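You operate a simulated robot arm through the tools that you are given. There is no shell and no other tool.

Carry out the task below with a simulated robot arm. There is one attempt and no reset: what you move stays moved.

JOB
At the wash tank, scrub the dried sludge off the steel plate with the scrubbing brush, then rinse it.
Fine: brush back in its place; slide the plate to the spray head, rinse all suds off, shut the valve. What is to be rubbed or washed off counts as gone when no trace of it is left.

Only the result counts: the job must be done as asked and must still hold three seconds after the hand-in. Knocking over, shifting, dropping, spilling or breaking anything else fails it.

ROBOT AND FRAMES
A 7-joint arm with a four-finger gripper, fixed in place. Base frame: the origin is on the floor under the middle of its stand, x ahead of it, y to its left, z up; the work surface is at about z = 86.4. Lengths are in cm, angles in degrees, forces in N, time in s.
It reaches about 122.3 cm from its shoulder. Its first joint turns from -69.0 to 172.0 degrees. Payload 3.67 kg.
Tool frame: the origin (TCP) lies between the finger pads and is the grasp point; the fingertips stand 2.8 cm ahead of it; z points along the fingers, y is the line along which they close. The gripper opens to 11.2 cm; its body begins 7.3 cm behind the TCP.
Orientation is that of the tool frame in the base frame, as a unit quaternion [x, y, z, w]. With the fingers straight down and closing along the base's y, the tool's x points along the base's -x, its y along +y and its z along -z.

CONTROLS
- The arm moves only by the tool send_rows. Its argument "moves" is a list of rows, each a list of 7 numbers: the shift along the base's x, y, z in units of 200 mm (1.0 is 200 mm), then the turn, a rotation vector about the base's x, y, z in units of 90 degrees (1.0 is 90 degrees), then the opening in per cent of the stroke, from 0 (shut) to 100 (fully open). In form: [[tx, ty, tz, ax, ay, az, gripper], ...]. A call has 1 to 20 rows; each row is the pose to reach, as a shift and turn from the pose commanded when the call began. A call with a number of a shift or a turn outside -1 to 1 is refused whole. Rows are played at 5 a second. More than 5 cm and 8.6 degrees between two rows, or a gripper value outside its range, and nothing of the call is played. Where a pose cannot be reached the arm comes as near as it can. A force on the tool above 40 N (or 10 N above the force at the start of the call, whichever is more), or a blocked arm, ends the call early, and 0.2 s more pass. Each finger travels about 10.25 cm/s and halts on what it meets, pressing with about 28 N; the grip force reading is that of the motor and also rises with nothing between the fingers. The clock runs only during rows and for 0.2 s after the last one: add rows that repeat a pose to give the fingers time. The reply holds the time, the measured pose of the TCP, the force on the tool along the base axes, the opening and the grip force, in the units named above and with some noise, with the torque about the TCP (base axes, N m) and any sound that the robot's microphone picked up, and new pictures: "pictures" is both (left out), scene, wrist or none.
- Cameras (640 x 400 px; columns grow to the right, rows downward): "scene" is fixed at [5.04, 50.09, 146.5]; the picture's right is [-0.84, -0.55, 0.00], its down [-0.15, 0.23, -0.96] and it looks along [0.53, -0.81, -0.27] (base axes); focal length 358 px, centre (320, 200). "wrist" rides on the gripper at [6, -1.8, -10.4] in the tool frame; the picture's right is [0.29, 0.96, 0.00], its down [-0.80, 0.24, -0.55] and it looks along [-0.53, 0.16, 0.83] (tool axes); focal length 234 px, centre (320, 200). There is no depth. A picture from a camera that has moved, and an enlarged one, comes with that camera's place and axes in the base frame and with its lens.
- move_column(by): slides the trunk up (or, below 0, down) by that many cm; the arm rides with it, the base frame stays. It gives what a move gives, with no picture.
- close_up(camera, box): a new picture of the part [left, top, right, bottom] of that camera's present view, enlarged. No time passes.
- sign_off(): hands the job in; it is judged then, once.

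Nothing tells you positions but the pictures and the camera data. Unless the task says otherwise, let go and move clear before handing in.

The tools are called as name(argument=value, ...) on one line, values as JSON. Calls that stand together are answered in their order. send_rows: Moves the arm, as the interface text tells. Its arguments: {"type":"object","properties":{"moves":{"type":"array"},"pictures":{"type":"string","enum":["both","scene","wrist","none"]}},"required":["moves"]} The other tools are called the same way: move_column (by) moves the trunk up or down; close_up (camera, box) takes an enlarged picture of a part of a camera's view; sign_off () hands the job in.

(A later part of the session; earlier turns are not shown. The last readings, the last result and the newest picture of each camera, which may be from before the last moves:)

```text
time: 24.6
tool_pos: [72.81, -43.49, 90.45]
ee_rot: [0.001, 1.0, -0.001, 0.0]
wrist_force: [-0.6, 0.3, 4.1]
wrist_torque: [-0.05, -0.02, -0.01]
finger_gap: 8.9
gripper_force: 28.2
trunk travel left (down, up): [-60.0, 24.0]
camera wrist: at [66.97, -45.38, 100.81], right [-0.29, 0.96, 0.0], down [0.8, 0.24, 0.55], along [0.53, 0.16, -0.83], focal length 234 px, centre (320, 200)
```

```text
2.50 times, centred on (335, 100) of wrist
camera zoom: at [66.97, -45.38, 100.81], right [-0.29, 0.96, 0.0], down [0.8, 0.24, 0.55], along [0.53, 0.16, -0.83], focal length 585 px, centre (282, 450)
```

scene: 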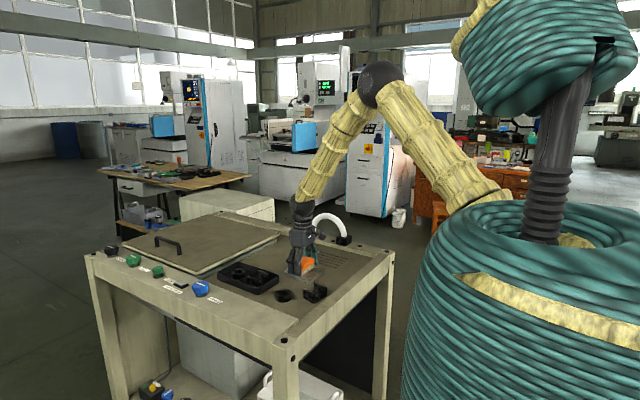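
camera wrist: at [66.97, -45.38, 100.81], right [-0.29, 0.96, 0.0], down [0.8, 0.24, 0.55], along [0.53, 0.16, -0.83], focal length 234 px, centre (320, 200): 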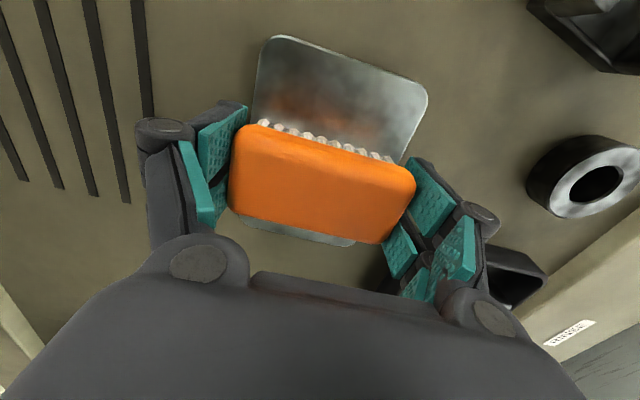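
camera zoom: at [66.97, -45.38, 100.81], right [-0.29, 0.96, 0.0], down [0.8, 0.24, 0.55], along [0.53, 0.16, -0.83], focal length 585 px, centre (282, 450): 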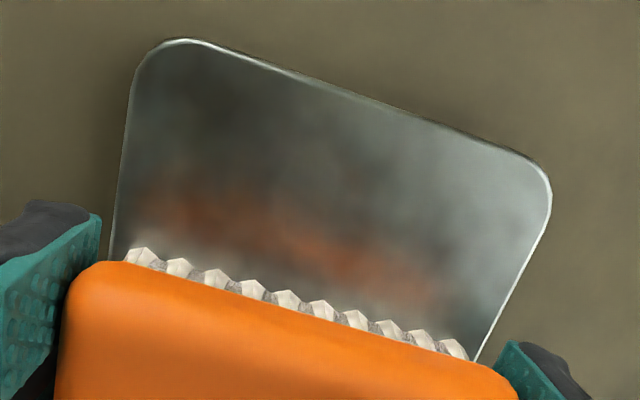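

The force has eased to about 4 N and the plate shifted by only a few millimetres. I'll lift the brush off to inspect the whole plate.

send_rows(moves=[[0, 0, 0.03, 0, 0, 0, 50], [0, 0, 0.1, 0, 0, 0, 50], [0, 0, 0.2, 0, 0, 0, 50], [0.05, 0, 0.32, 0, 0, 0, 50], [0.15, 0, 0.42, 0, 0, 0, 50], [0.25, 0, 0.5, 0, 0, 0, 50], [0.35, 0, 0.55, 0, 0, 0, 50], [0.35, 0, 0.55, 0, 0, 0, 50]])

close_up(camera="scene", box=[260, 230, 340, 290])

close_up(camera="wrist", box=[220, 0, 460, 150])

```text
time: 26.4
tool_pos: [80.13, -43.56, 101.59]
ee_rot: [0.001, 1.0, 0.0, 0.0]
wrist_force: [0.5, 1.0, -0.1]
wrist_torque: [0.01, 0.0, 0.0]
finger_gap: 8.89
gripper_force: 27.9
trunk travel left (down, up): [-60.0, 24.0]
camera wrist: at [74.18, -45.4, 111.86], right [-0.29, 0.96, 0.0], down [0.8, 0.24, 0.55], along [0.53, 0.16, -0.83], focal length 234 px, centre (320, 200)
```

scene: 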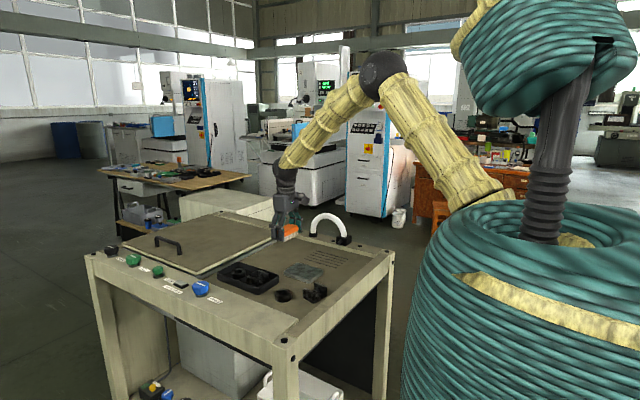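
wrist: 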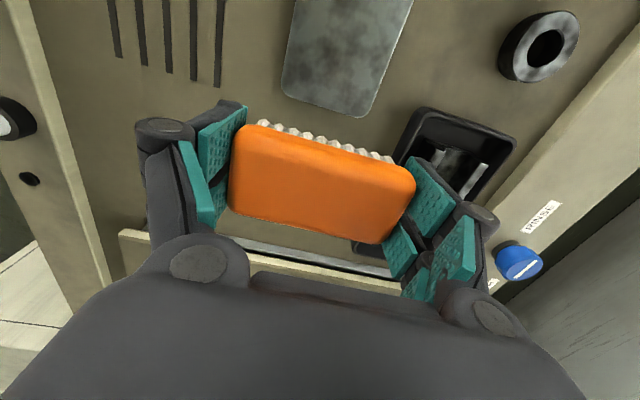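

```text
6.67 times, centred on (300, 260) of scene
camera zoom: at [5.04, 50.09, 146.5], right [-0.84, -0.55, 0.0], down [-0.15, 0.23, -0.96], along [0.53, -0.81, -0.27], focal length 2388 px, centre (453, -200)
```

zoom: 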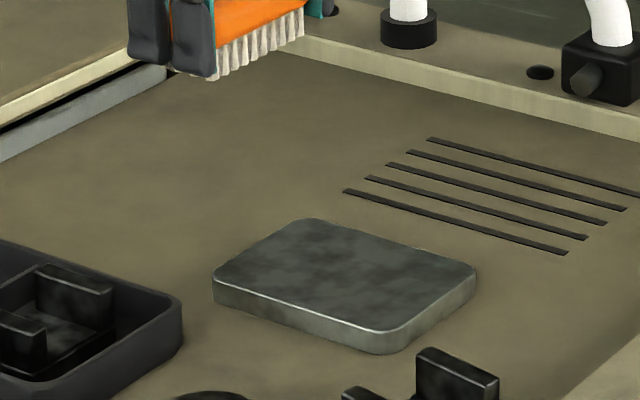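

```text
2.67 times, centred on (340, 75) of wrist
camera zoom: at [74.18, -45.4, 111.86], right [-0.29, 0.96, 0.0], down [0.8, 0.24, 0.55], along [0.53, 0.16, -0.83], focal length 624 px, centre (267, 533)
```

zoom: 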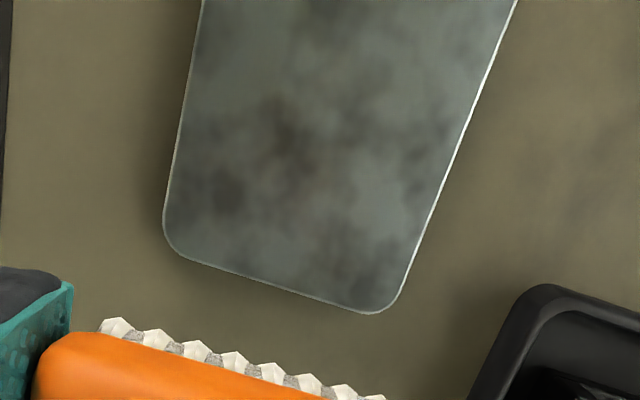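

The granular sludge looks gone, but a faint darker patch could be residue. I'll rise for a full, straight-down view of the plate.

send_rows(moves=[[-0.03, 0, 0.1, 0, 0, 0, 50], [-0.07, 0, 0.22, 0, 0, 0, 50], [-0.12, 0, 0.36, 0, 0, 0, 50], [-0.16, 0, 0.48, 0, 0, 0, 50], [-0.2, 0, 0.56, 0, 0, 0, 50], [-0.2, 0, 0.58, 0, 0, 0, 50], [-0.2, 0, 0.58, 0, 0, 0, 50]])

close_up(camera="wrist", box=[260, 0, 420, 120])

close_up(camera="scene", box=[280, 250, 328, 280])

```text
time: 28.0
tool_pos: [76.07, -43.49, 113.1]
ee_rot: [0.0, 1.0, 0.0, -0.001]
wrist_force: [0.5, 0.2, -1.6]
wrist_torque: [0.03, -0.05, 0.02]
finger_gap: 8.87
gripper_force: 28.1
trunk travel left (down, up): [-60.0, 24.0]
camera wrist: at [70.14, -45.23, 123.4], right [-0.29, 0.96, 0.0], down [0.8, 0.24, 0.55], along [0.53, 0.16, -0.83], focal length 234 px, centre (320, 200)
```

scene: 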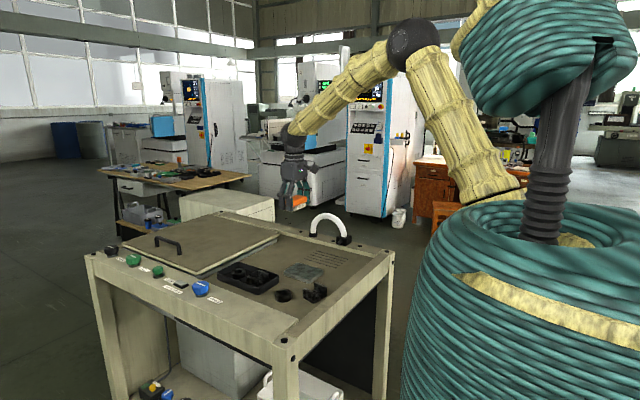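
wrist: 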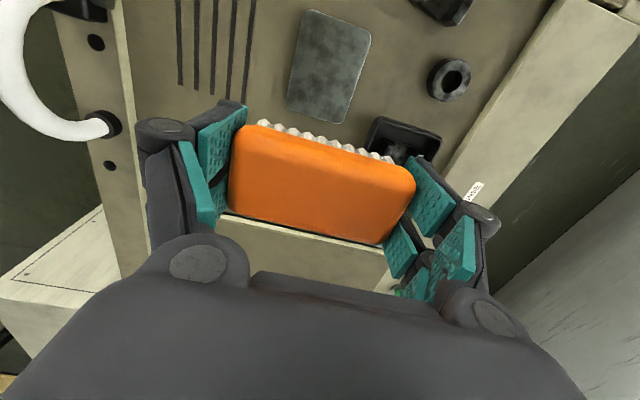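

```text
3.33 times, centred on (340, 60) of wrist
camera zoom: at [70.14, -45.23, 123.4], right [-0.29, 0.96, 0.0], down [0.8, 0.24, 0.55], along [0.53, 0.16, -0.83], focal length 781 px, centre (253, 667)
```

zoom: 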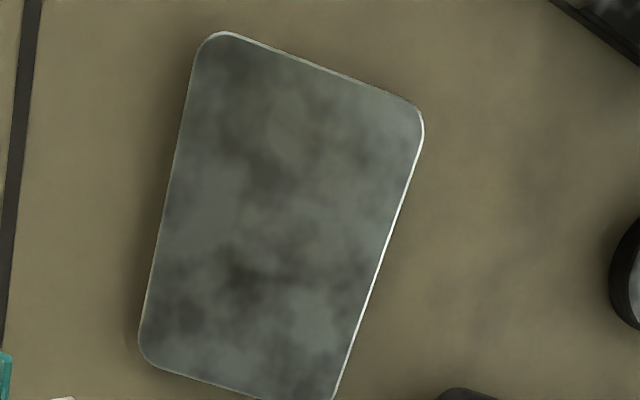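

```text
13.33 times, centred on (304, 265) of scene
camera zoom: at [5.04, 50.09, 146.5], right [-0.84, -0.55, 0.0], down [-0.15, 0.23, -0.96], along [0.53, -0.81, -0.27], focal length 4775 px, centre (533, -667)
```

zoom: 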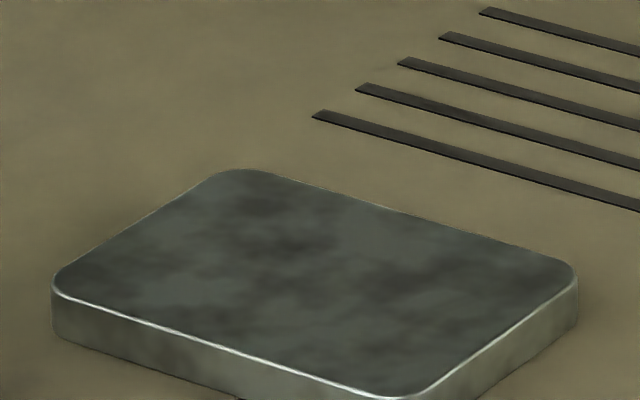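

The plate looks clean of granular sludge; the cloudy mottling is the steel's own texture. For certainty I'll scrub one more full round, first coming back down above the plate.

send_rows(moves=[[-0.02, 0, -0.1, 0, 0, 0, 50], [-0.05, 0, -0.25, 0, 0, 0, 50], [-0.08, 0, -0.42, 0, 0, 0, 50], [-0.11, -0.005, -0.6, 0, 0, 0, 50], [-0.14, -0.01, -0.78, 0, 0, 0, 50], [-0.15, -0.01, -0.9, 0, 0, 0, 50], [-0.15, -0.01, -0.98, 0, 0, 0, 50], [-0.15, -0.01, -1.0, 0, 0, 0, 50]], pictures="none")

send_rows(moves=[[0, 0, -0.08, 0, 0, 0, 50], [0, 0, -0.12, 0, 0, 0, 50], [0, 0, -0.13, 0, 0, 0, 50], [0, 0, -0.135, 0, 0, 0, 50], [0, 0, -0.135, 0, 0, 0, 50]])

```text
time: 29.8
tool_pos: [73.0, -43.59, 92.91]
ee_rot: [0.0, 1.0, 0.0, 0.001]
wrist_force: [0.1, 0.2, -0.9]
wrist_torque: [0.0, -0.01, 0.03]
finger_gap: 8.87
gripper_force: 28.2
trunk travel left (down, up): [-60.0, 24.0]
```

```text
time: 31.0
tool_pos: [72.95, -43.61, 90.46]
ee_rot: [-0.001, 1.0, 0.0, 0.001]
wrist_force: [1.3, -1.5, 16.8]
wrist_torque: [0.0, 0.09, -0.02]
finger_gap: 8.9
gripper_force: 28.2
trunk travel left (down, up): [-60.0, 24.0]
camera wrist: at [67.03, -45.39, 100.78], right [-0.29, 0.96, 0.0], down [0.8, 0.24, 0.56], along [0.53, 0.16, -0.83], focal length 234 px, centre (320, 200)
```

scene: 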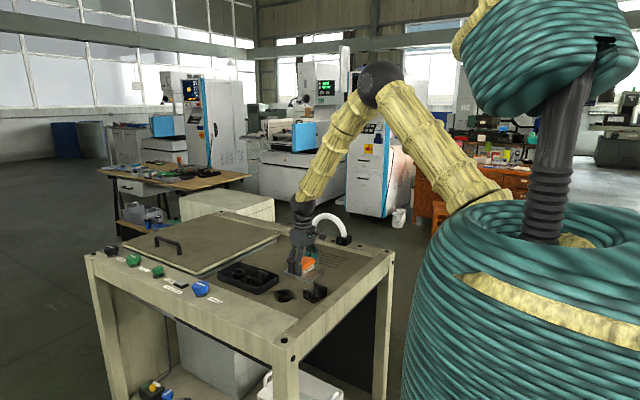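
wrist: 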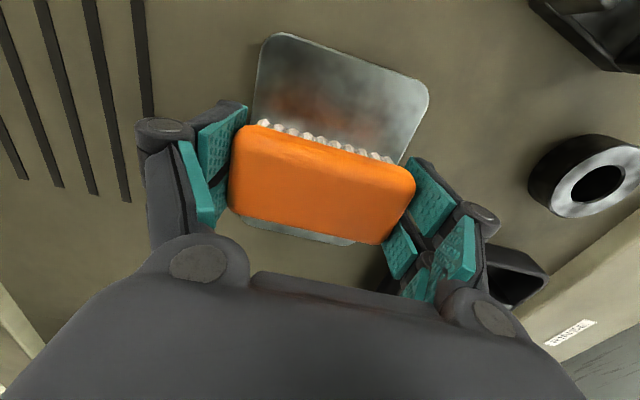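

The brush is pressing with about 17 N again. Another set of full strokes.

send_rows(moves=[[0.06, 0, 0, 0, 0, 0, 50], [0.14, 0, 0, 0, 0, 0, 50], [0.2, 0, 0, 0, 0, 0, 50], [0.12, 0, 0, 0, 0, 0, 50], [0.02, 0, 0, 0, 0, 0, 50], [-0.08, 0, 0, 0, 0, 0, 50], [-0.16, 0, 0, 0, 0, 0, 50], [-0.2, 0, 0, 0, 0, 0, 50], [-0.12, 0, 0, 0, 0, 0, 50], [-0.02, 0, 0, 0, 0, 0, 50], [0.08, 0, 0, 0, 0, 0, 50], [0.16, 0, 0, 0, 0, 0, 50], [0.2, 0, 0, 0, 0, 0, 50], [0.12, 0, 0, 0, 0, 0, 50], [0.02, 0, 0, 0, 0, 0, 50], [-0.08, 0, 0, 0, 0, 0, 50], [-0.16, 0, 0, 0, 0, 0, 50], [-0.2, 0, 0, 0, 0, 0, 50], [-0.1, 0, 0, 0, 0, 0, 50], [0, 0, 0, 0, 0, 0, 50]], pictures="wrist")

send_rows(moves=[[0.06, 0, 0, 0, 0, 0, 50], [0.14, 0, 0, 0, 0, 0, 50], [0.2, 0, 0, 0, 0, 0, 50], [0.12, 0, 0, 0, 0, 0, 50], [0.02, 0, 0, 0, 0, 0, 50], [-0.08, 0, 0, 0, 0, 0, 50], [-0.16, 0, 0, 0, 0, 0, 50], [-0.2, 0, 0, 0, 0, 0, 50], [-0.12, 0, 0, 0, 0, 0, 50], [-0.02, 0, 0, 0, 0, 0, 50], [0.08, 0, 0, 0, 0, 0, 50], [0.16, 0, 0, 0, 0, 0, 50], [0.2, 0, 0, 0, 0, 0, 50], [0.12, 0, 0, 0, 0, 0, 50], [0.02, 0, 0, 0, 0, 0, 50], [-0.08, 0, 0, 0, 0, 0, 50], [-0.16, 0, 0, 0, 0, 0, 50], [-0.2, 0, 0, 0, 0, 0, 50], [-0.1, 0, 0, 0, 0, 0, 50], [0, 0, 0, 0, 0, 0, 50]], pictures="wrist")

```text
time: 35.2
tool_pos: [72.98, -43.6, 90.42]
ee_rot: [0.001, 1.0, 0.0, -0.001]
wrist_force: [0.2, 0.3, -0.7]
wrist_torque: [0.04, -0.01, 0.01]
finger_gap: 8.87
gripper_force: 27.8
trunk travel left (down, up): [-60.0, 24.0]
camera wrist: at [67.15, -45.48, 100.71], right [-0.29, 0.96, 0.0], down [0.8, 0.24, 0.55], along [0.53, 0.16, -0.83], focal length 234 px, centre (320, 200)
```

wrist: 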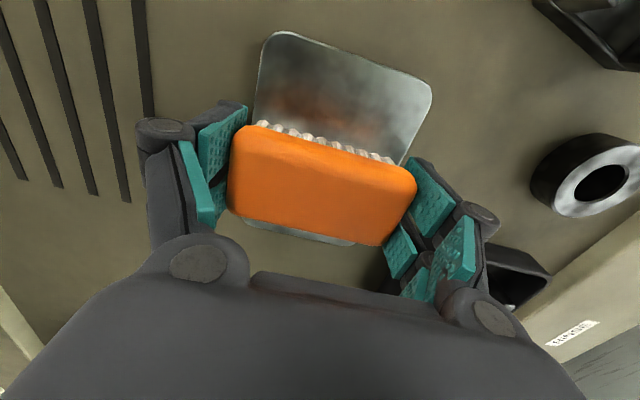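

```text
time: 39.4
tool_pos: [72.98, -43.67, 90.42]
ee_rot: [0.001, 1.0, 0.001, 0.0]
wrist_force: [0.2, -0.1, -1.0]
wrist_torque: [-0.01, 0.01, 0.01]
finger_gap: 8.87
gripper_force: 28.3
trunk travel left (down, up): [-60.0, 24.0]
camera wrist: at [67.14, -45.5, 100.72], right [-0.29, 0.96, 0.0], down [0.8, 0.24, 0.55], along [0.53, 0.16, -0.83], focal length 234 px, centre (320, 200)
```

wrist: 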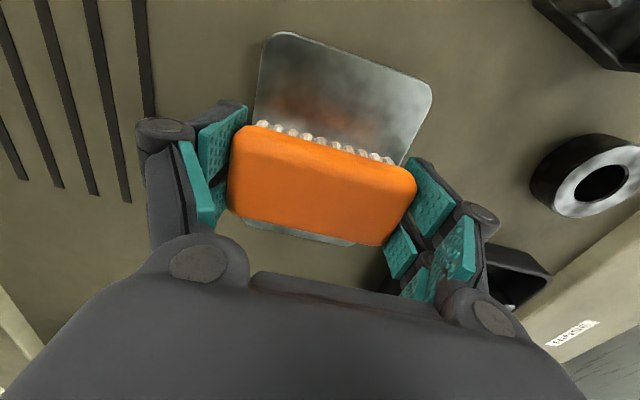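

The grip lets the brush ride up slightly, so the pressure has eased off, but the plate has now had many full passes. I'll carry the brush back to its place.

send_rows(moves=[[0, 0, 0.03, 0, 0, 0, 50], [0, 0, 0.1, 0, 0, 0, 50], [0.02, 0, 0.19, 0, 0, 0, 50], [0.08, -0.01, 0.26, 0, 0, 0, 50], [0.18, -0.03, 0.3, 0, 0, -0.006, 50], [0.31, -0.05, 0.3, 0, 0, -0.014, 50], [0.45, -0.08, 0.3, 0, 0, -0.022, 50], [0.6, -0.11, 0.3, 0, 0, -0.03, 50], [0.75, -0.14, 0.3, 0, 0, -0.038, 50], [0.88, -0.16, 0.3, 0, 0, -0.044, 50], [0.97, -0.1675, 0.3, 0, 0, -0.044, 50], [1.0, -0.1675, 0.3, 0, 0, -0.044, 50], [1.0, -0.1675, 0.3, 0, 0, -0.044, 50]])

send_rows(moves=[[0.05, 0, -0.02, 0, 0, 0, 50], [0.1, 0, -0.06, 0, 0, 0, 50], [0.12, 0, -0.13, 0, 0, 0, 50], [0.12, 0, -0.2, 0, 0, 0, 50], [0.12, 0, -0.26, 0, 0, 0, 50], [0.12, 0, -0.3, 0, 0, 0, 50], [0.12, 0, -0.32, 0, 0, 0, 50], [0.12, 0, -0.32, 0, 0, 0, 50]])

close_up(camera="scene", box=[220, 210, 300, 260])

```text
time: 42.2
tool_pos: [92.9, -47.14, 96.31]
ee_rot: [0.036, 0.999, -0.001, 0.0]
wrist_force: [0.5, -0.6, -0.9]
wrist_torque: [-0.01, -0.03, -0.02]
finger_gap: 8.88
gripper_force: 28.1
trunk travel left (down, up): [-60.0, 24.0]
camera wrist: at [87.07, -48.45, 106.71], right [-0.22, 0.98, 0.0], down [0.81, 0.18, 0.55], along [0.54, 0.12, -0.83], focal length 234 px, centre (320, 200)
```

scene: 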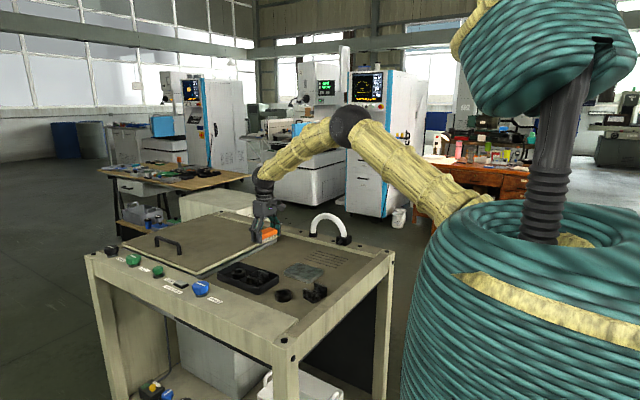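
wrist: 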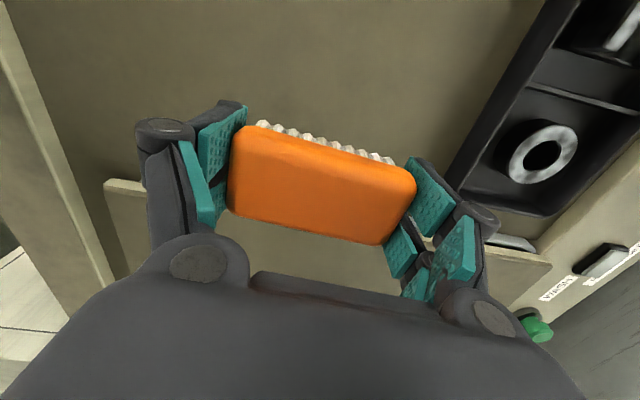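

```text
time: 44.0
tool_pos: [95.49, -47.02, 89.92]
ee_rot: [0.035, 0.999, 0.0, -0.001]
wrist_force: [0.7, 0.3, 0.0]
wrist_torque: [0.02, -0.01, -0.01]
finger_gap: 8.88
gripper_force: 27.9
trunk travel left (down, up): [-60.0, 24.0]
camera wrist: at [89.48, -48.45, 100.25], right [-0.22, 0.98, 0.0], down [0.81, 0.18, 0.55], along [0.54, 0.12, -0.83], focal length 234 px, centre (320, 200)
```

scene: 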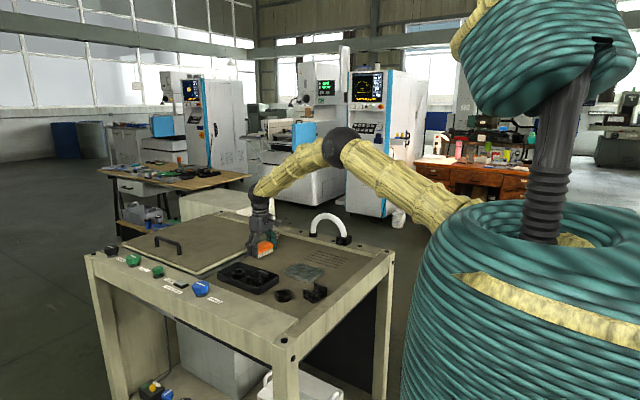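
wrist: 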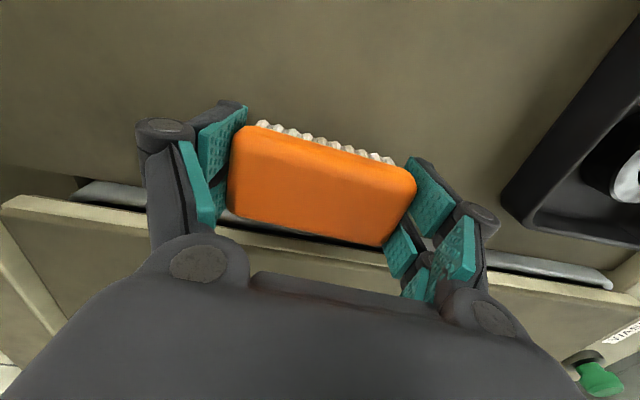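

```text
8.00 times, centred on (260, 235) of scene
camera zoom: at [5.04, 50.09, 146.5], right [-0.84, -0.55, 0.0], down [-0.15, 0.23, -0.96], along [0.53, -0.81, -0.27], focal length 2865 px, centre (800, -80)
```

zoom: 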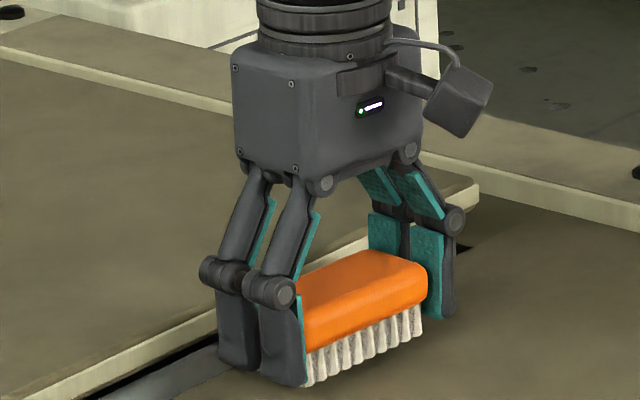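

The brush is just above its spot. Before setting it down, I'll check the plate once more from the scene camera.

close_up(camera="scene", box=[280, 250, 328, 280])

send_rows(moves=[[0, 0, -0.01, 0, 0, 0, 50], [0, 0, -0.02, 0, 0, 0, 50], [0, 0, -0.03, 0, 0, 0, 50], [0, 0, -0.034, 0, 0, 0, 50], [0, 0, -0.034, 0, 0, 0, 50]])

```text
13.33 times, centred on (304, 265) of scene
camera zoom: at [5.04, 50.09, 146.5], right [-0.84, -0.55, 0.0], down [-0.15, 0.23, -0.96], along [0.53, -0.81, -0.27], focal length 4775 px, centre (533, -667)
```

zoom: 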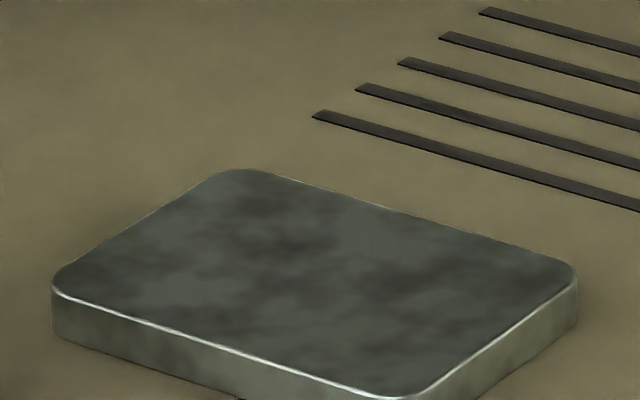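

```text
time: 45.2
tool_pos: [95.41, -46.9, 89.26]
ee_rot: [0.036, 0.999, 0.0, 0.001]
wrist_force: [-0.2, -0.4, -0.5]
wrist_torque: [-0.01, 0.04, 0.01]
finger_gap: 8.9
gripper_force: 27.7
trunk travel left (down, up): [-60.0, 24.0]
camera wrist: at [89.37, -48.46, 99.56], right [-0.22, 0.98, 0.0], down [0.81, 0.18, 0.55], along [0.54, 0.12, -0.83], focal length 234 px, centre (320, 200)
```

scene: 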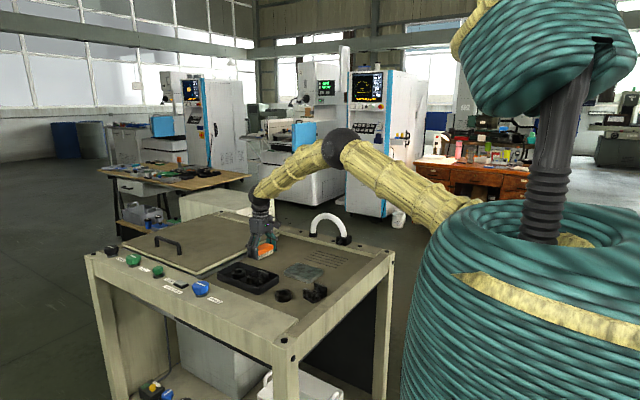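
wrist: 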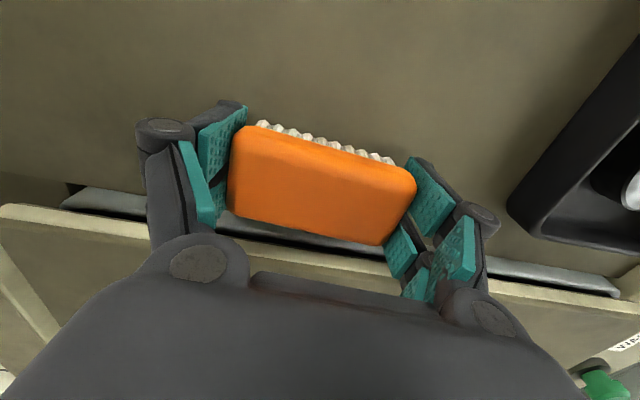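

The plate shows the same clean steel as before, so no sludge is visible. I'll release the brush and rise straight up.

send_rows(moves=[[0, 0, 0, 0, 0, 0, 90], [0, 0, 0, 0, 0, 0, 100], [0, 0, 0, 0, 0, 0, 100], [0, 0, 0.1, 0, 0, 0, 100], [0, 0, 0.25, 0, 0, 0, 100], [0, 0, 0.4, 0, 0, 0, 100], [0, 0, 0.445, 0, 0, 0, 100], [0, 0, 0.445, 0, 0, 0, 100]])

close_up(camera="scene", box=[230, 235, 310, 285])

close_up(camera="wrist", box=[200, 80, 440, 230])

```text
time: 47.0
tool_pos: [95.48, -46.93, 98.24]
ee_rot: [0.034, 0.999, -0.001, 0.001]
wrist_force: [-0.1, 0.8, -0.2]
wrist_torque: [-0.01, 0.01, 0.05]
finger_gap: 11.23
gripper_force: 0.0
trunk travel left (down, up): [-60.0, 24.0]
camera wrist: at [89.41, -48.4, 108.53], right [-0.22, 0.98, 0.0], down [0.81, 0.18, 0.55], along [0.54, 0.12, -0.83], focal length 234 px, centre (320, 200)
```

scene: 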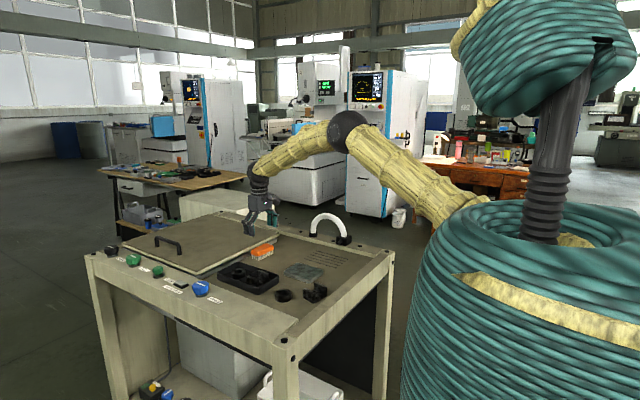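
wrist: 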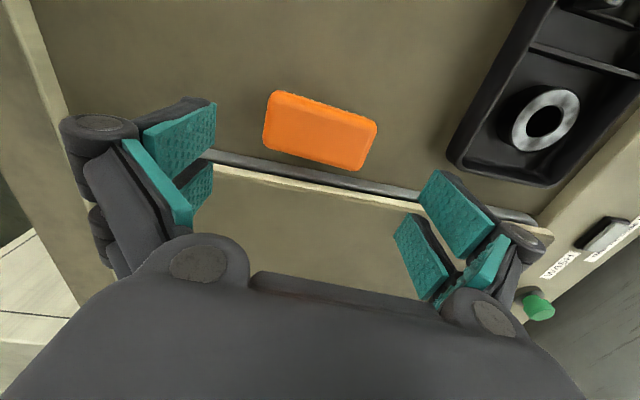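

```text
8.00 times, centred on (270, 260) of scene
camera zoom: at [5.04, 50.09, 146.5], right [-0.84, -0.55, 0.0], down [-0.15, 0.23, -0.96], along [0.53, -0.81, -0.27], focal length 2865 px, centre (720, -280)
```

zoom: 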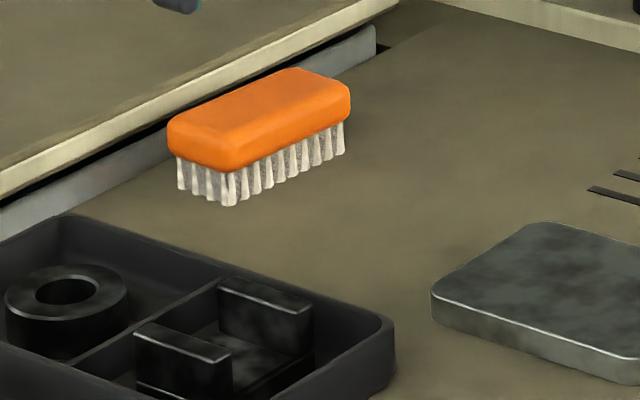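

```text
2.67 times, centred on (320, 155) of wrist
camera zoom: at [89.41, -48.4, 108.53], right [-0.22, 0.98, 0.0], down [0.81, 0.18, 0.55], along [0.54, 0.12, -0.83], focal length 624 px, centre (320, 320)
```

zoom: 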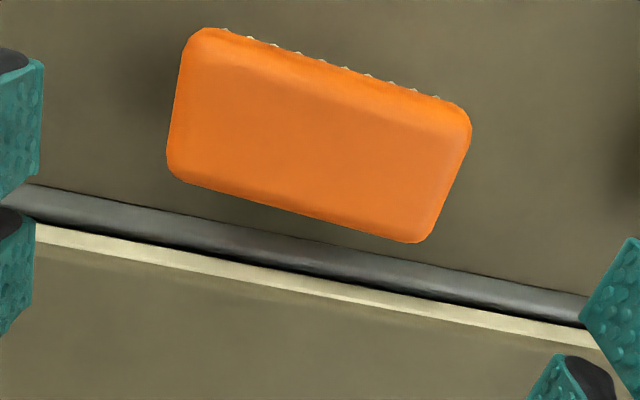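

The brush is back within about 0.2 cm of its original spot. Next I'll go over the plate, fingers open, to slide it to the spray head.

send_rows(moves=[[-0.2, 0.03, 0, 0, 0, 0.01, 100], [-0.4, 0.06, 0, 0, 0, 0.02, 100], [-0.6, 0.1, 0, 0, 0, 0.03, 100], [-0.8, 0.14, 0, 0, 0, 0.044, 100], [-1.0, 0.1675, 0, 0, 0, 0.044, 100], [-1.0, 0.1675, 0, 0, 0, 0.044, 100]], pictures="none")

send_rows(moves=[[-0.1225, 0, 0, 0, 0, 0, 100], [-0.1225, 0, -0.15, 0, 0, 0, 100], [-0.1225, 0, -0.2, 0, 0, 0, 100], [-0.1225, 0, -0.2, 0, 0, 0, 100]])

close_up(camera="wrist", box=[200, 50, 440, 250])

```text
time: 48.4
tool_pos: [75.31, -43.87, 98.21]
ee_rot: [0.0, 1.0, 0.0, -0.001]
wrist_force: [1.4, -0.1, -0.1]
wrist_torque: [-0.01, 0.02, 0.01]
finger_gap: 11.2
gripper_force: 0.0
trunk travel left (down, up): [-60.0, 24.0]
```

```text
time: 49.4
tool_pos: [73.02, -43.81, 94.03]
ee_rot: [0.0, 1.0, 0.0, -0.001]
wrist_force: [1.4, -0.1, 0.2]
wrist_torque: [-0.04, 0.04, 0.0]
finger_gap: 11.21
gripper_force: 0.0
trunk travel left (down, up): [-60.0, 24.0]
camera wrist: at [67.1, -45.59, 104.4], right [-0.29, 0.96, 0.0], down [0.8, 0.24, 0.55], along [0.53, 0.16, -0.83], focal length 234 px, centre (320, 200)
```

scene: 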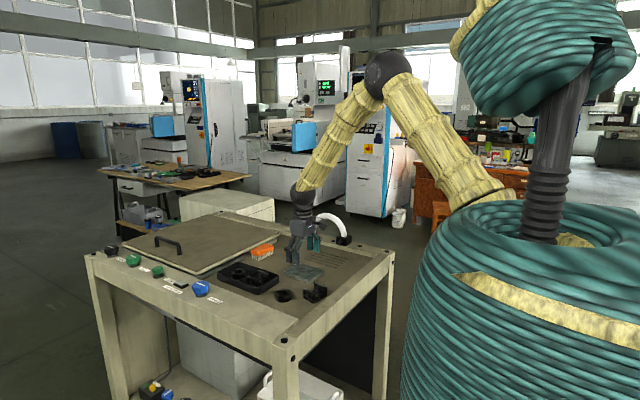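
wrist: 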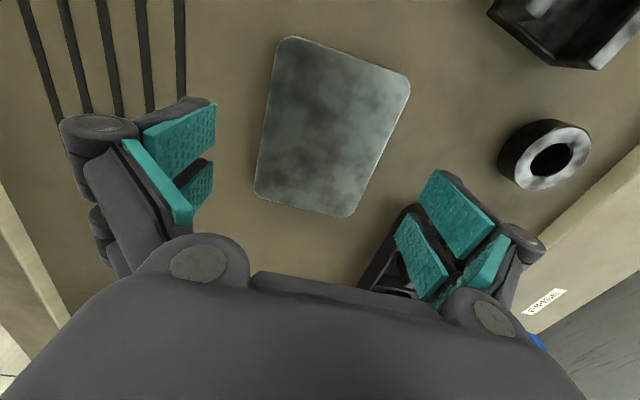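

```text
2.00 times, centred on (320, 150) of wrist
camera zoom: at [67.1, -45.59, 104.4], right [-0.29, 0.96, 0.0], down [0.8, 0.24, 0.55], along [0.53, 0.16, -0.83], focal length 468 px, centre (320, 300)
```

zoom: 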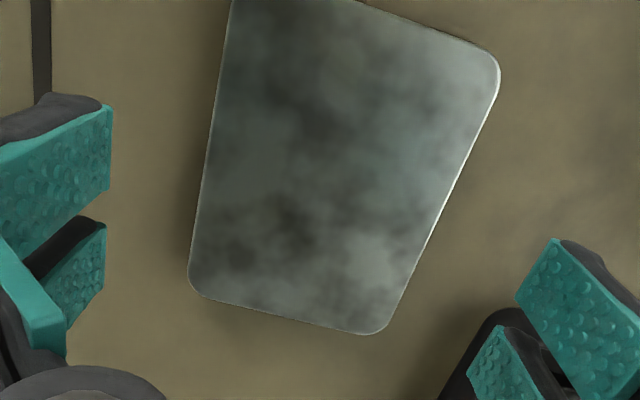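

The plate is centred between the fingers at about (73, -43.7). I'll narrow the fingers a little to stay clear of the tray, descend beside the plate, and close on it.

send_rows(moves=[[-0.02, 0.002, -0.05, 0, 0, 0, 90], [-0.02, 0.002, -0.14, 0, 0, 0, 90], [-0.02, 0.002, -0.2, 0, 0, 0, 90], [-0.02, 0.002, -0.235, 0, 0, 0, 90], [-0.02, 0.002, -0.243, 0, 0, 0, 90], [-0.02, 0.002, -0.243, 0, 0, 0, 90]])

close_up(camera="scene", box=[250, 220, 346, 290])

```text
time: 50.8
tool_pos: [72.58, -43.69, 89.32]
ee_rot: [0.0, 1.0, 0.0, 0.0]
wrist_force: [-0.2, 0.3, -1.0]
wrist_torque: [0.02, -0.01, 0.0]
finger_gap: 10.06
gripper_force: 0.0
trunk travel left (down, up): [-60.0, 24.0]
camera wrist: at [66.7, -45.46, 99.63], right [-0.29, 0.96, 0.0], down [0.8, 0.24, 0.55], along [0.53, 0.16, -0.83], focal length 234 px, centre (320, 200)
```

scene: 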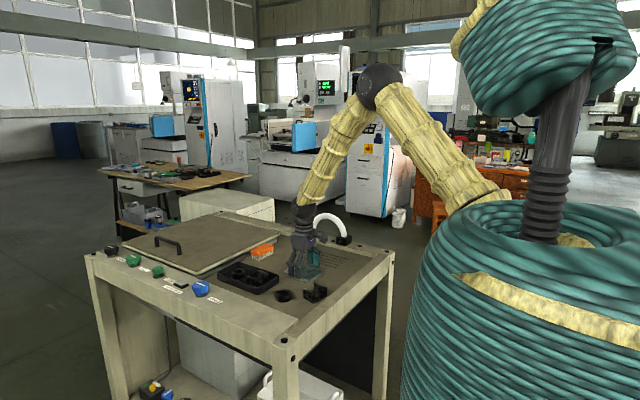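
wrist: 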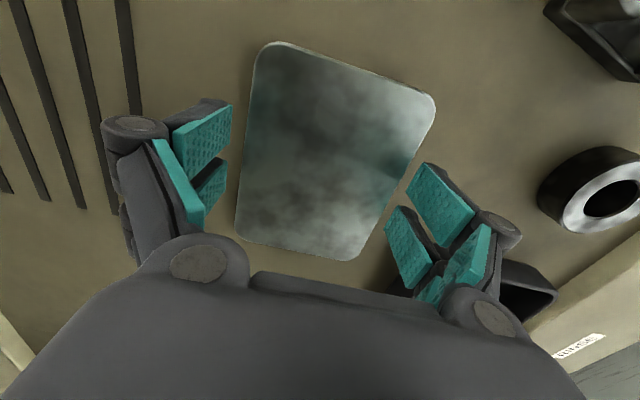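

```text
5.71 times, centred on (298, 255) of scene
camera zoom: at [5.04, 50.09, 146.5], right [-0.84, -0.55, 0.0], down [-0.15, 0.23, -0.96], along [0.53, -0.81, -0.27], focal length 2046 px, centre (446, -114)
```

zoom: 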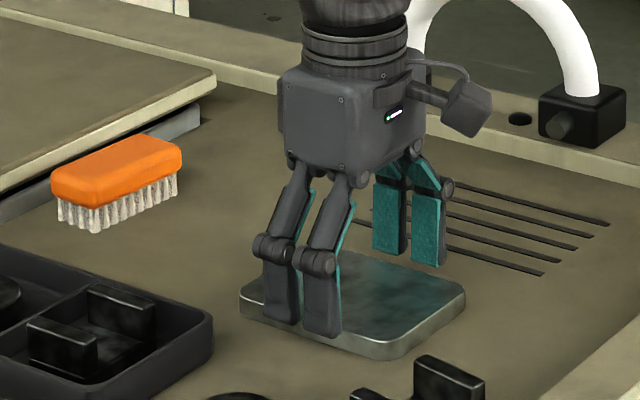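

The fingers straddle the plate properly with tips just off the floor. I'll close on it and slide it straight toward the spray head.

send_rows(moves=[[0, 0, 0, 0, 0, 0, 75], [0, 0, 0, 0, 0, 0, 70], [0, 0, 0, 0, 0, 0, 70], [0, -0.02, 0, 0, 0, 0, 70], [0, -0.06, 0, 0, 0, 0, 70], [0, -0.12, 0, 0, 0, 0, 70], [0, -0.18, 0, 0, 0, 0, 70], [0, -0.24, 0, 0, 0, 0, 70], [0, -0.3, 0, 0, 0, 0, 70], [0, -0.36, 0, 0, 0, 0, 70], [0, -0.4, 0, 0, 0, 0, 70], [0, -0.4, 0, 0, 0, 0, 70]])

close_up(camera="scene", box=[260, 200, 372, 280])

```text
time: 53.4
tool_pos: [72.5, -51.46, 89.29]
ee_rot: [0.0, 1.0, 0.0, -0.001]
wrist_force: [0.5, 4.7, 6.0]
wrist_torque: [0.17, 0.37, 0.01]
finger_gap: 9.01
gripper_force: 28.2
trunk travel left (down, up): [-60.0, 24.0]
camera wrist: at [66.58, -53.27, 99.65], right [-0.29, 0.96, 0.0], down [0.8, 0.24, 0.55], along [0.53, 0.16, -0.83], focal length 234 px, centre (320, 200)
```

scene: 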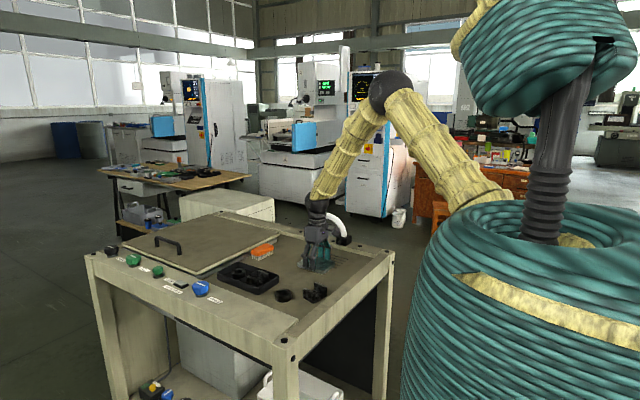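
wrist: 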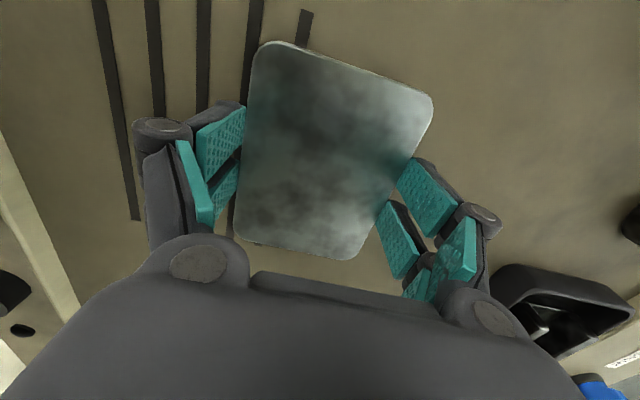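

```text
5.00 times, centred on (316, 240) of scene
camera zoom: at [5.04, 50.09, 146.5], right [-0.84, -0.55, 0.0], down [-0.15, 0.23, -0.96], along [0.53, -0.81, -0.27], focal length 1791 px, centre (340, 0)
```

zoom: 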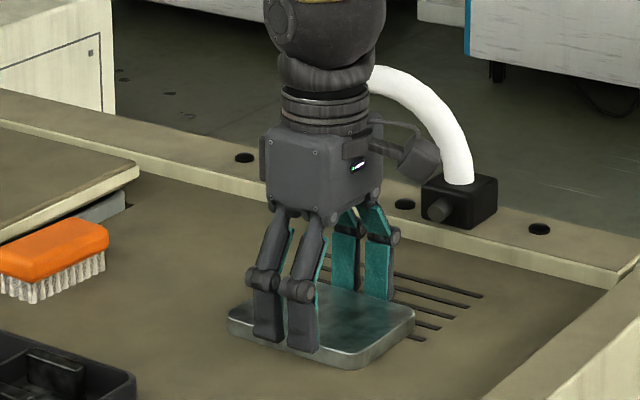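

The plate (9.0 cm wide) slides cleanly with the gripper. I'll continue another 7 cm so it lies over the drain slots in front of the nozzle.

send_rows(moves=[[0, -0.03, 0, 0, 0, 0, 70], [0, -0.08, 0, 0, 0, 0, 70], [0, -0.14, 0, 0, 0, 0, 70], [0, -0.2, 0, 0, 0, 0, 70], [0, -0.26, 0, 0, 0, 0, 70], [0, -0.32, 0, 0, 0, 0, 70], [0, -0.35, 0, 0, 0, 0, 70], [0, -0.35, 0, 0, 0, 0, 70]])

close_up(camera="scene", box=[260, 200, 372, 280])

```text
time: 55.2
tool_pos: [72.54, -58.59, 89.18]
ee_rot: [0.001, 1.0, 0.001, -0.001]
wrist_force: [0.1, 3.2, 0.3]
wrist_torque: [-0.02, -0.34, 0.17]
finger_gap: 9.03
gripper_force: 27.9
trunk travel left (down, up): [-60.0, 24.0]
camera wrist: at [66.58, -60.44, 99.65], right [-0.29, 0.96, 0.0], down [0.8, 0.24, 0.55], along [0.53, 0.16, -0.83], focal length 234 px, centre (320, 200)
```

scene: 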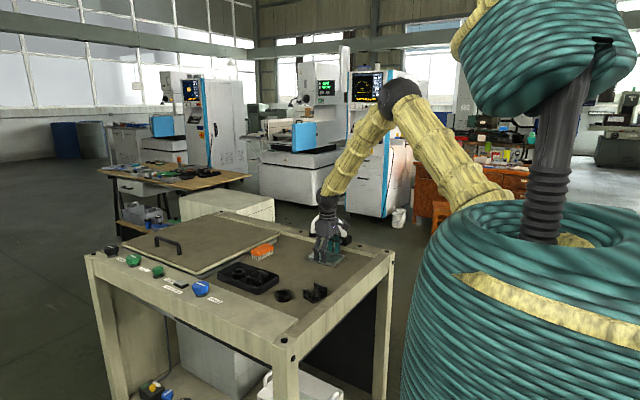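
wrist: 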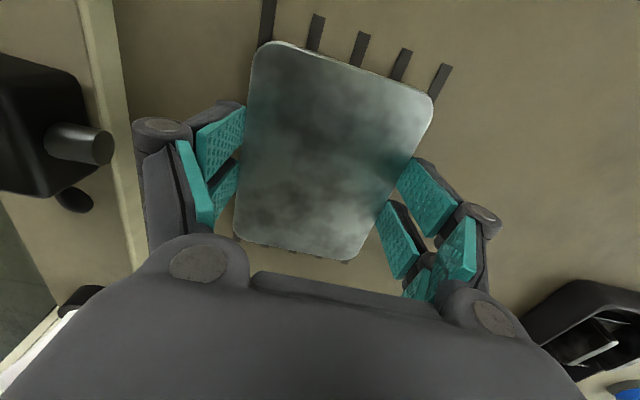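

```text
5.00 times, centred on (316, 240) of scene
camera zoom: at [5.04, 50.09, 146.5], right [-0.84, -0.55, 0.0], down [-0.15, 0.23, -0.96], along [0.53, -0.81, -0.27], focal length 1791 px, centre (340, 0)
```

zoom: 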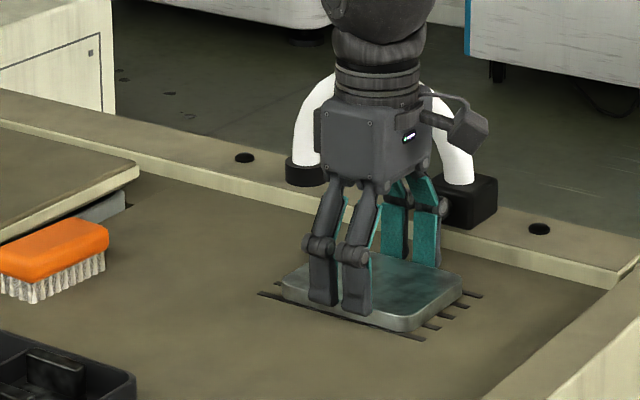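

The plate now covers the slots, in line with the nozzle. I'll open just enough to free it (keeping clear of the nozzle) and lift away.

send_rows(moves=[[0, 0, 0, 0, 0, 0, 88], [0, 0, 0, 0, 0, 0, 88], [0, 0.01, 0, 0, 0, 0, 88], [0, 0.01, 0.05, 0, 0, 0, 88], [0, 0.01, 0.2, 0, 0, 0, 88], [0, 0.01, 0.4, 0, 0, 0, 88], [0, 0.1, 0.6, 0, 0, 0, 88], [0, 0.1, 0.6, 0, 0, 0, 88]])

close_up(camera="scene", box=[260, 200, 372, 280])

close_up(camera="wrist", box=[120, 20, 408, 200])

```text
time: 57.0
tool_pos: [72.64, -56.74, 101.28]
ee_rot: [0.002, 1.0, 0.001, -0.002]
wrist_force: [0.4, -0.1, -1.8]
wrist_torque: [0.0, 0.02, -0.03]
finger_gap: 9.87
gripper_force: 0.0
trunk travel left (down, up): [-60.0, 24.0]
camera wrist: at [66.72, -58.61, 111.64], right [-0.29, 0.96, 0.0], down [0.8, 0.24, 0.55], along [0.53, 0.16, -0.83], focal length 234 px, centre (320, 200)
```

scene: 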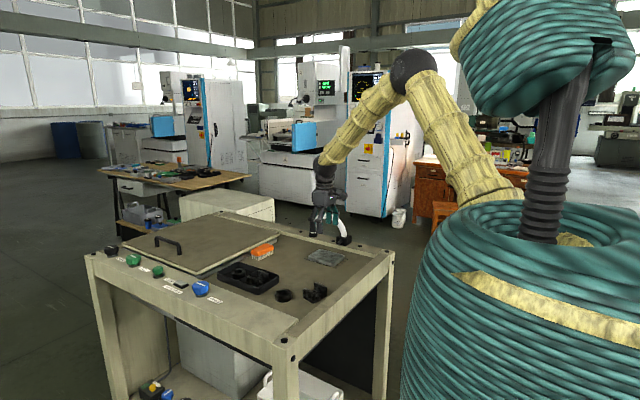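
wrist: 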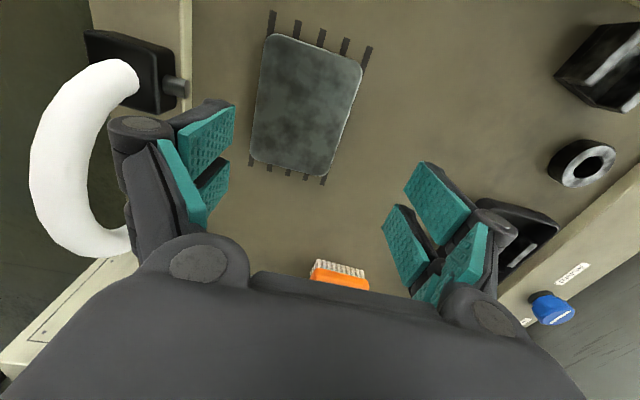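

```text
5.00 times, centred on (316, 240) of scene
camera zoom: at [5.04, 50.09, 146.5], right [-0.84, -0.55, 0.0], down [-0.15, 0.23, -0.96], along [0.53, -0.81, -0.27], focal length 1791 px, centre (340, 0)
```

zoom: 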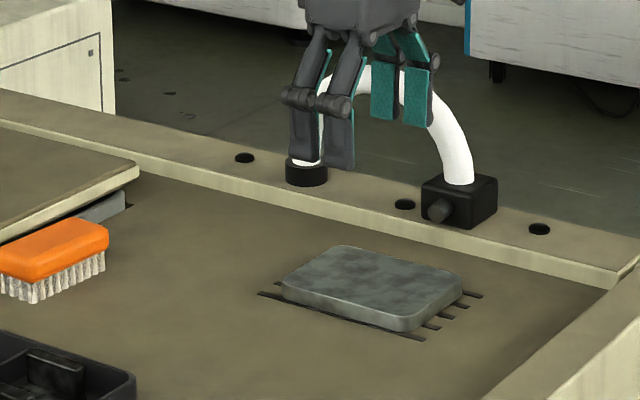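

```text
2.22 times, centred on (264, 110) of wrist
camera zoom: at [66.72, -58.61, 111.64], right [-0.29, 0.96, 0.0], down [0.8, 0.24, 0.55], along [0.53, 0.16, -0.83], focal length 520 px, centre (444, 400)
```

zoom: 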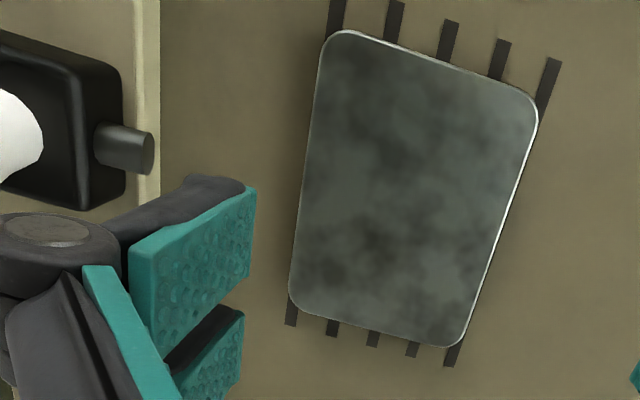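

The plate sits centred on the slots in front of the nozzle. Now I'll travel high over to the RINSE knob and look at it closely.

send_rows(moves=[[0.03, 0.1, 0.15, 0, 0, 0, 100], [0.08, 0.3, 0.25, 0, 0, 0, 100], [0.13, 0.5, 0.3, 0, 0, 0, 100], [0.18, 0.73, 0.3, 0, 0, 0, 100], [0.22, 0.95, 0.3, 0, 0, 0, 100]], pictures="none")

send_rows(moves=[[0.04, 0.22, 0, 0, 0, 0, 100], [0.08, 0.44, 0, 0, 0, 0, 100], [0.12, 0.66, 0, 0, 0, 0, 100], [0.16, 0.88, 0, 0, 0, 0, 100], [0.18, 1.0, 0, 0, 0, 0, 100], [0.18, 1.0, 0, 0, 0, 0, 100]])

close_up(camera="wrist", box=[200, 80, 440, 230])

```text
time: 58.2
tool_pos: [76.81, -37.48, 107.6]
ee_rot: [0.001, 1.0, 0.0, 0.0]
wrist_force: [0.4, -0.4, 0.0]
wrist_torque: [-0.04, 0.01, 0.03]
finger_gap: 11.21
gripper_force: 0.0
trunk travel left (down, up): [-60.0, 24.0]
```

```text
time: 59.6
tool_pos: [80.53, -17.65, 107.28]
ee_rot: [0.001, 1.0, -0.001, 0.0]
wrist_force: [-0.5, -0.1, 0.2]
wrist_torque: [-0.04, 0.02, 0.02]
finger_gap: 11.19
gripper_force: 0.1
trunk travel left (down, up): [-60.0, 24.0]
camera wrist: at [74.69, -19.42, 117.57], right [-0.29, 0.96, 0.0], down [0.8, 0.24, 0.55], along [0.53, 0.16, -0.83], focal length 234 px, centre (320, 200)
```

scene: 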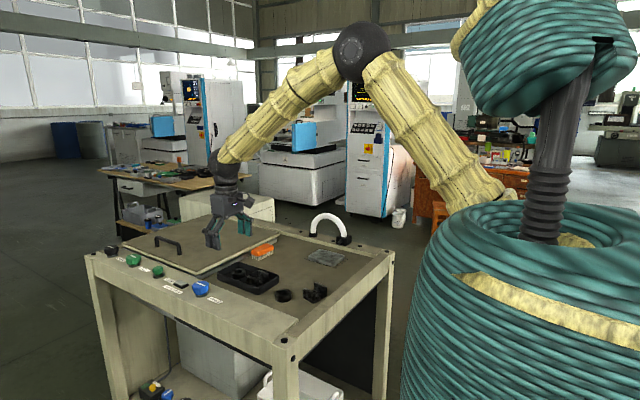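
wrist: 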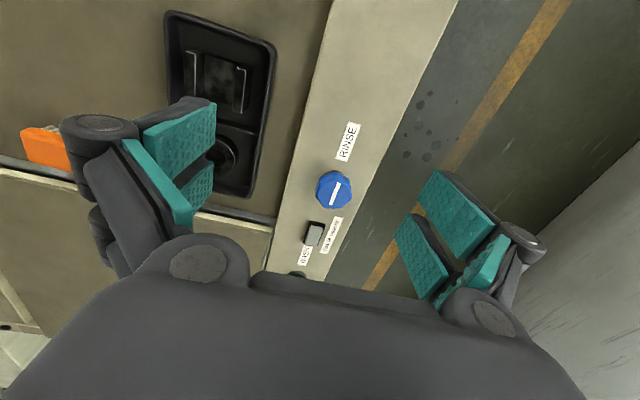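

```text
2.67 times, centred on (320, 155) of wrist
camera zoom: at [74.69, -19.42, 117.57], right [-0.29, 0.96, 0.0], down [0.8, 0.24, 0.55], along [0.53, 0.16, -0.83], focal length 624 px, centre (320, 320)
```

zoom: 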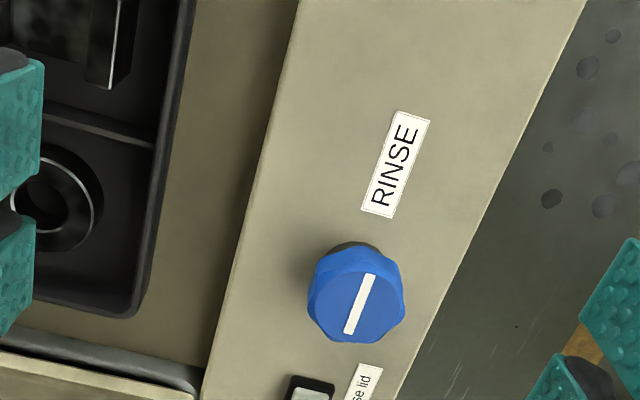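

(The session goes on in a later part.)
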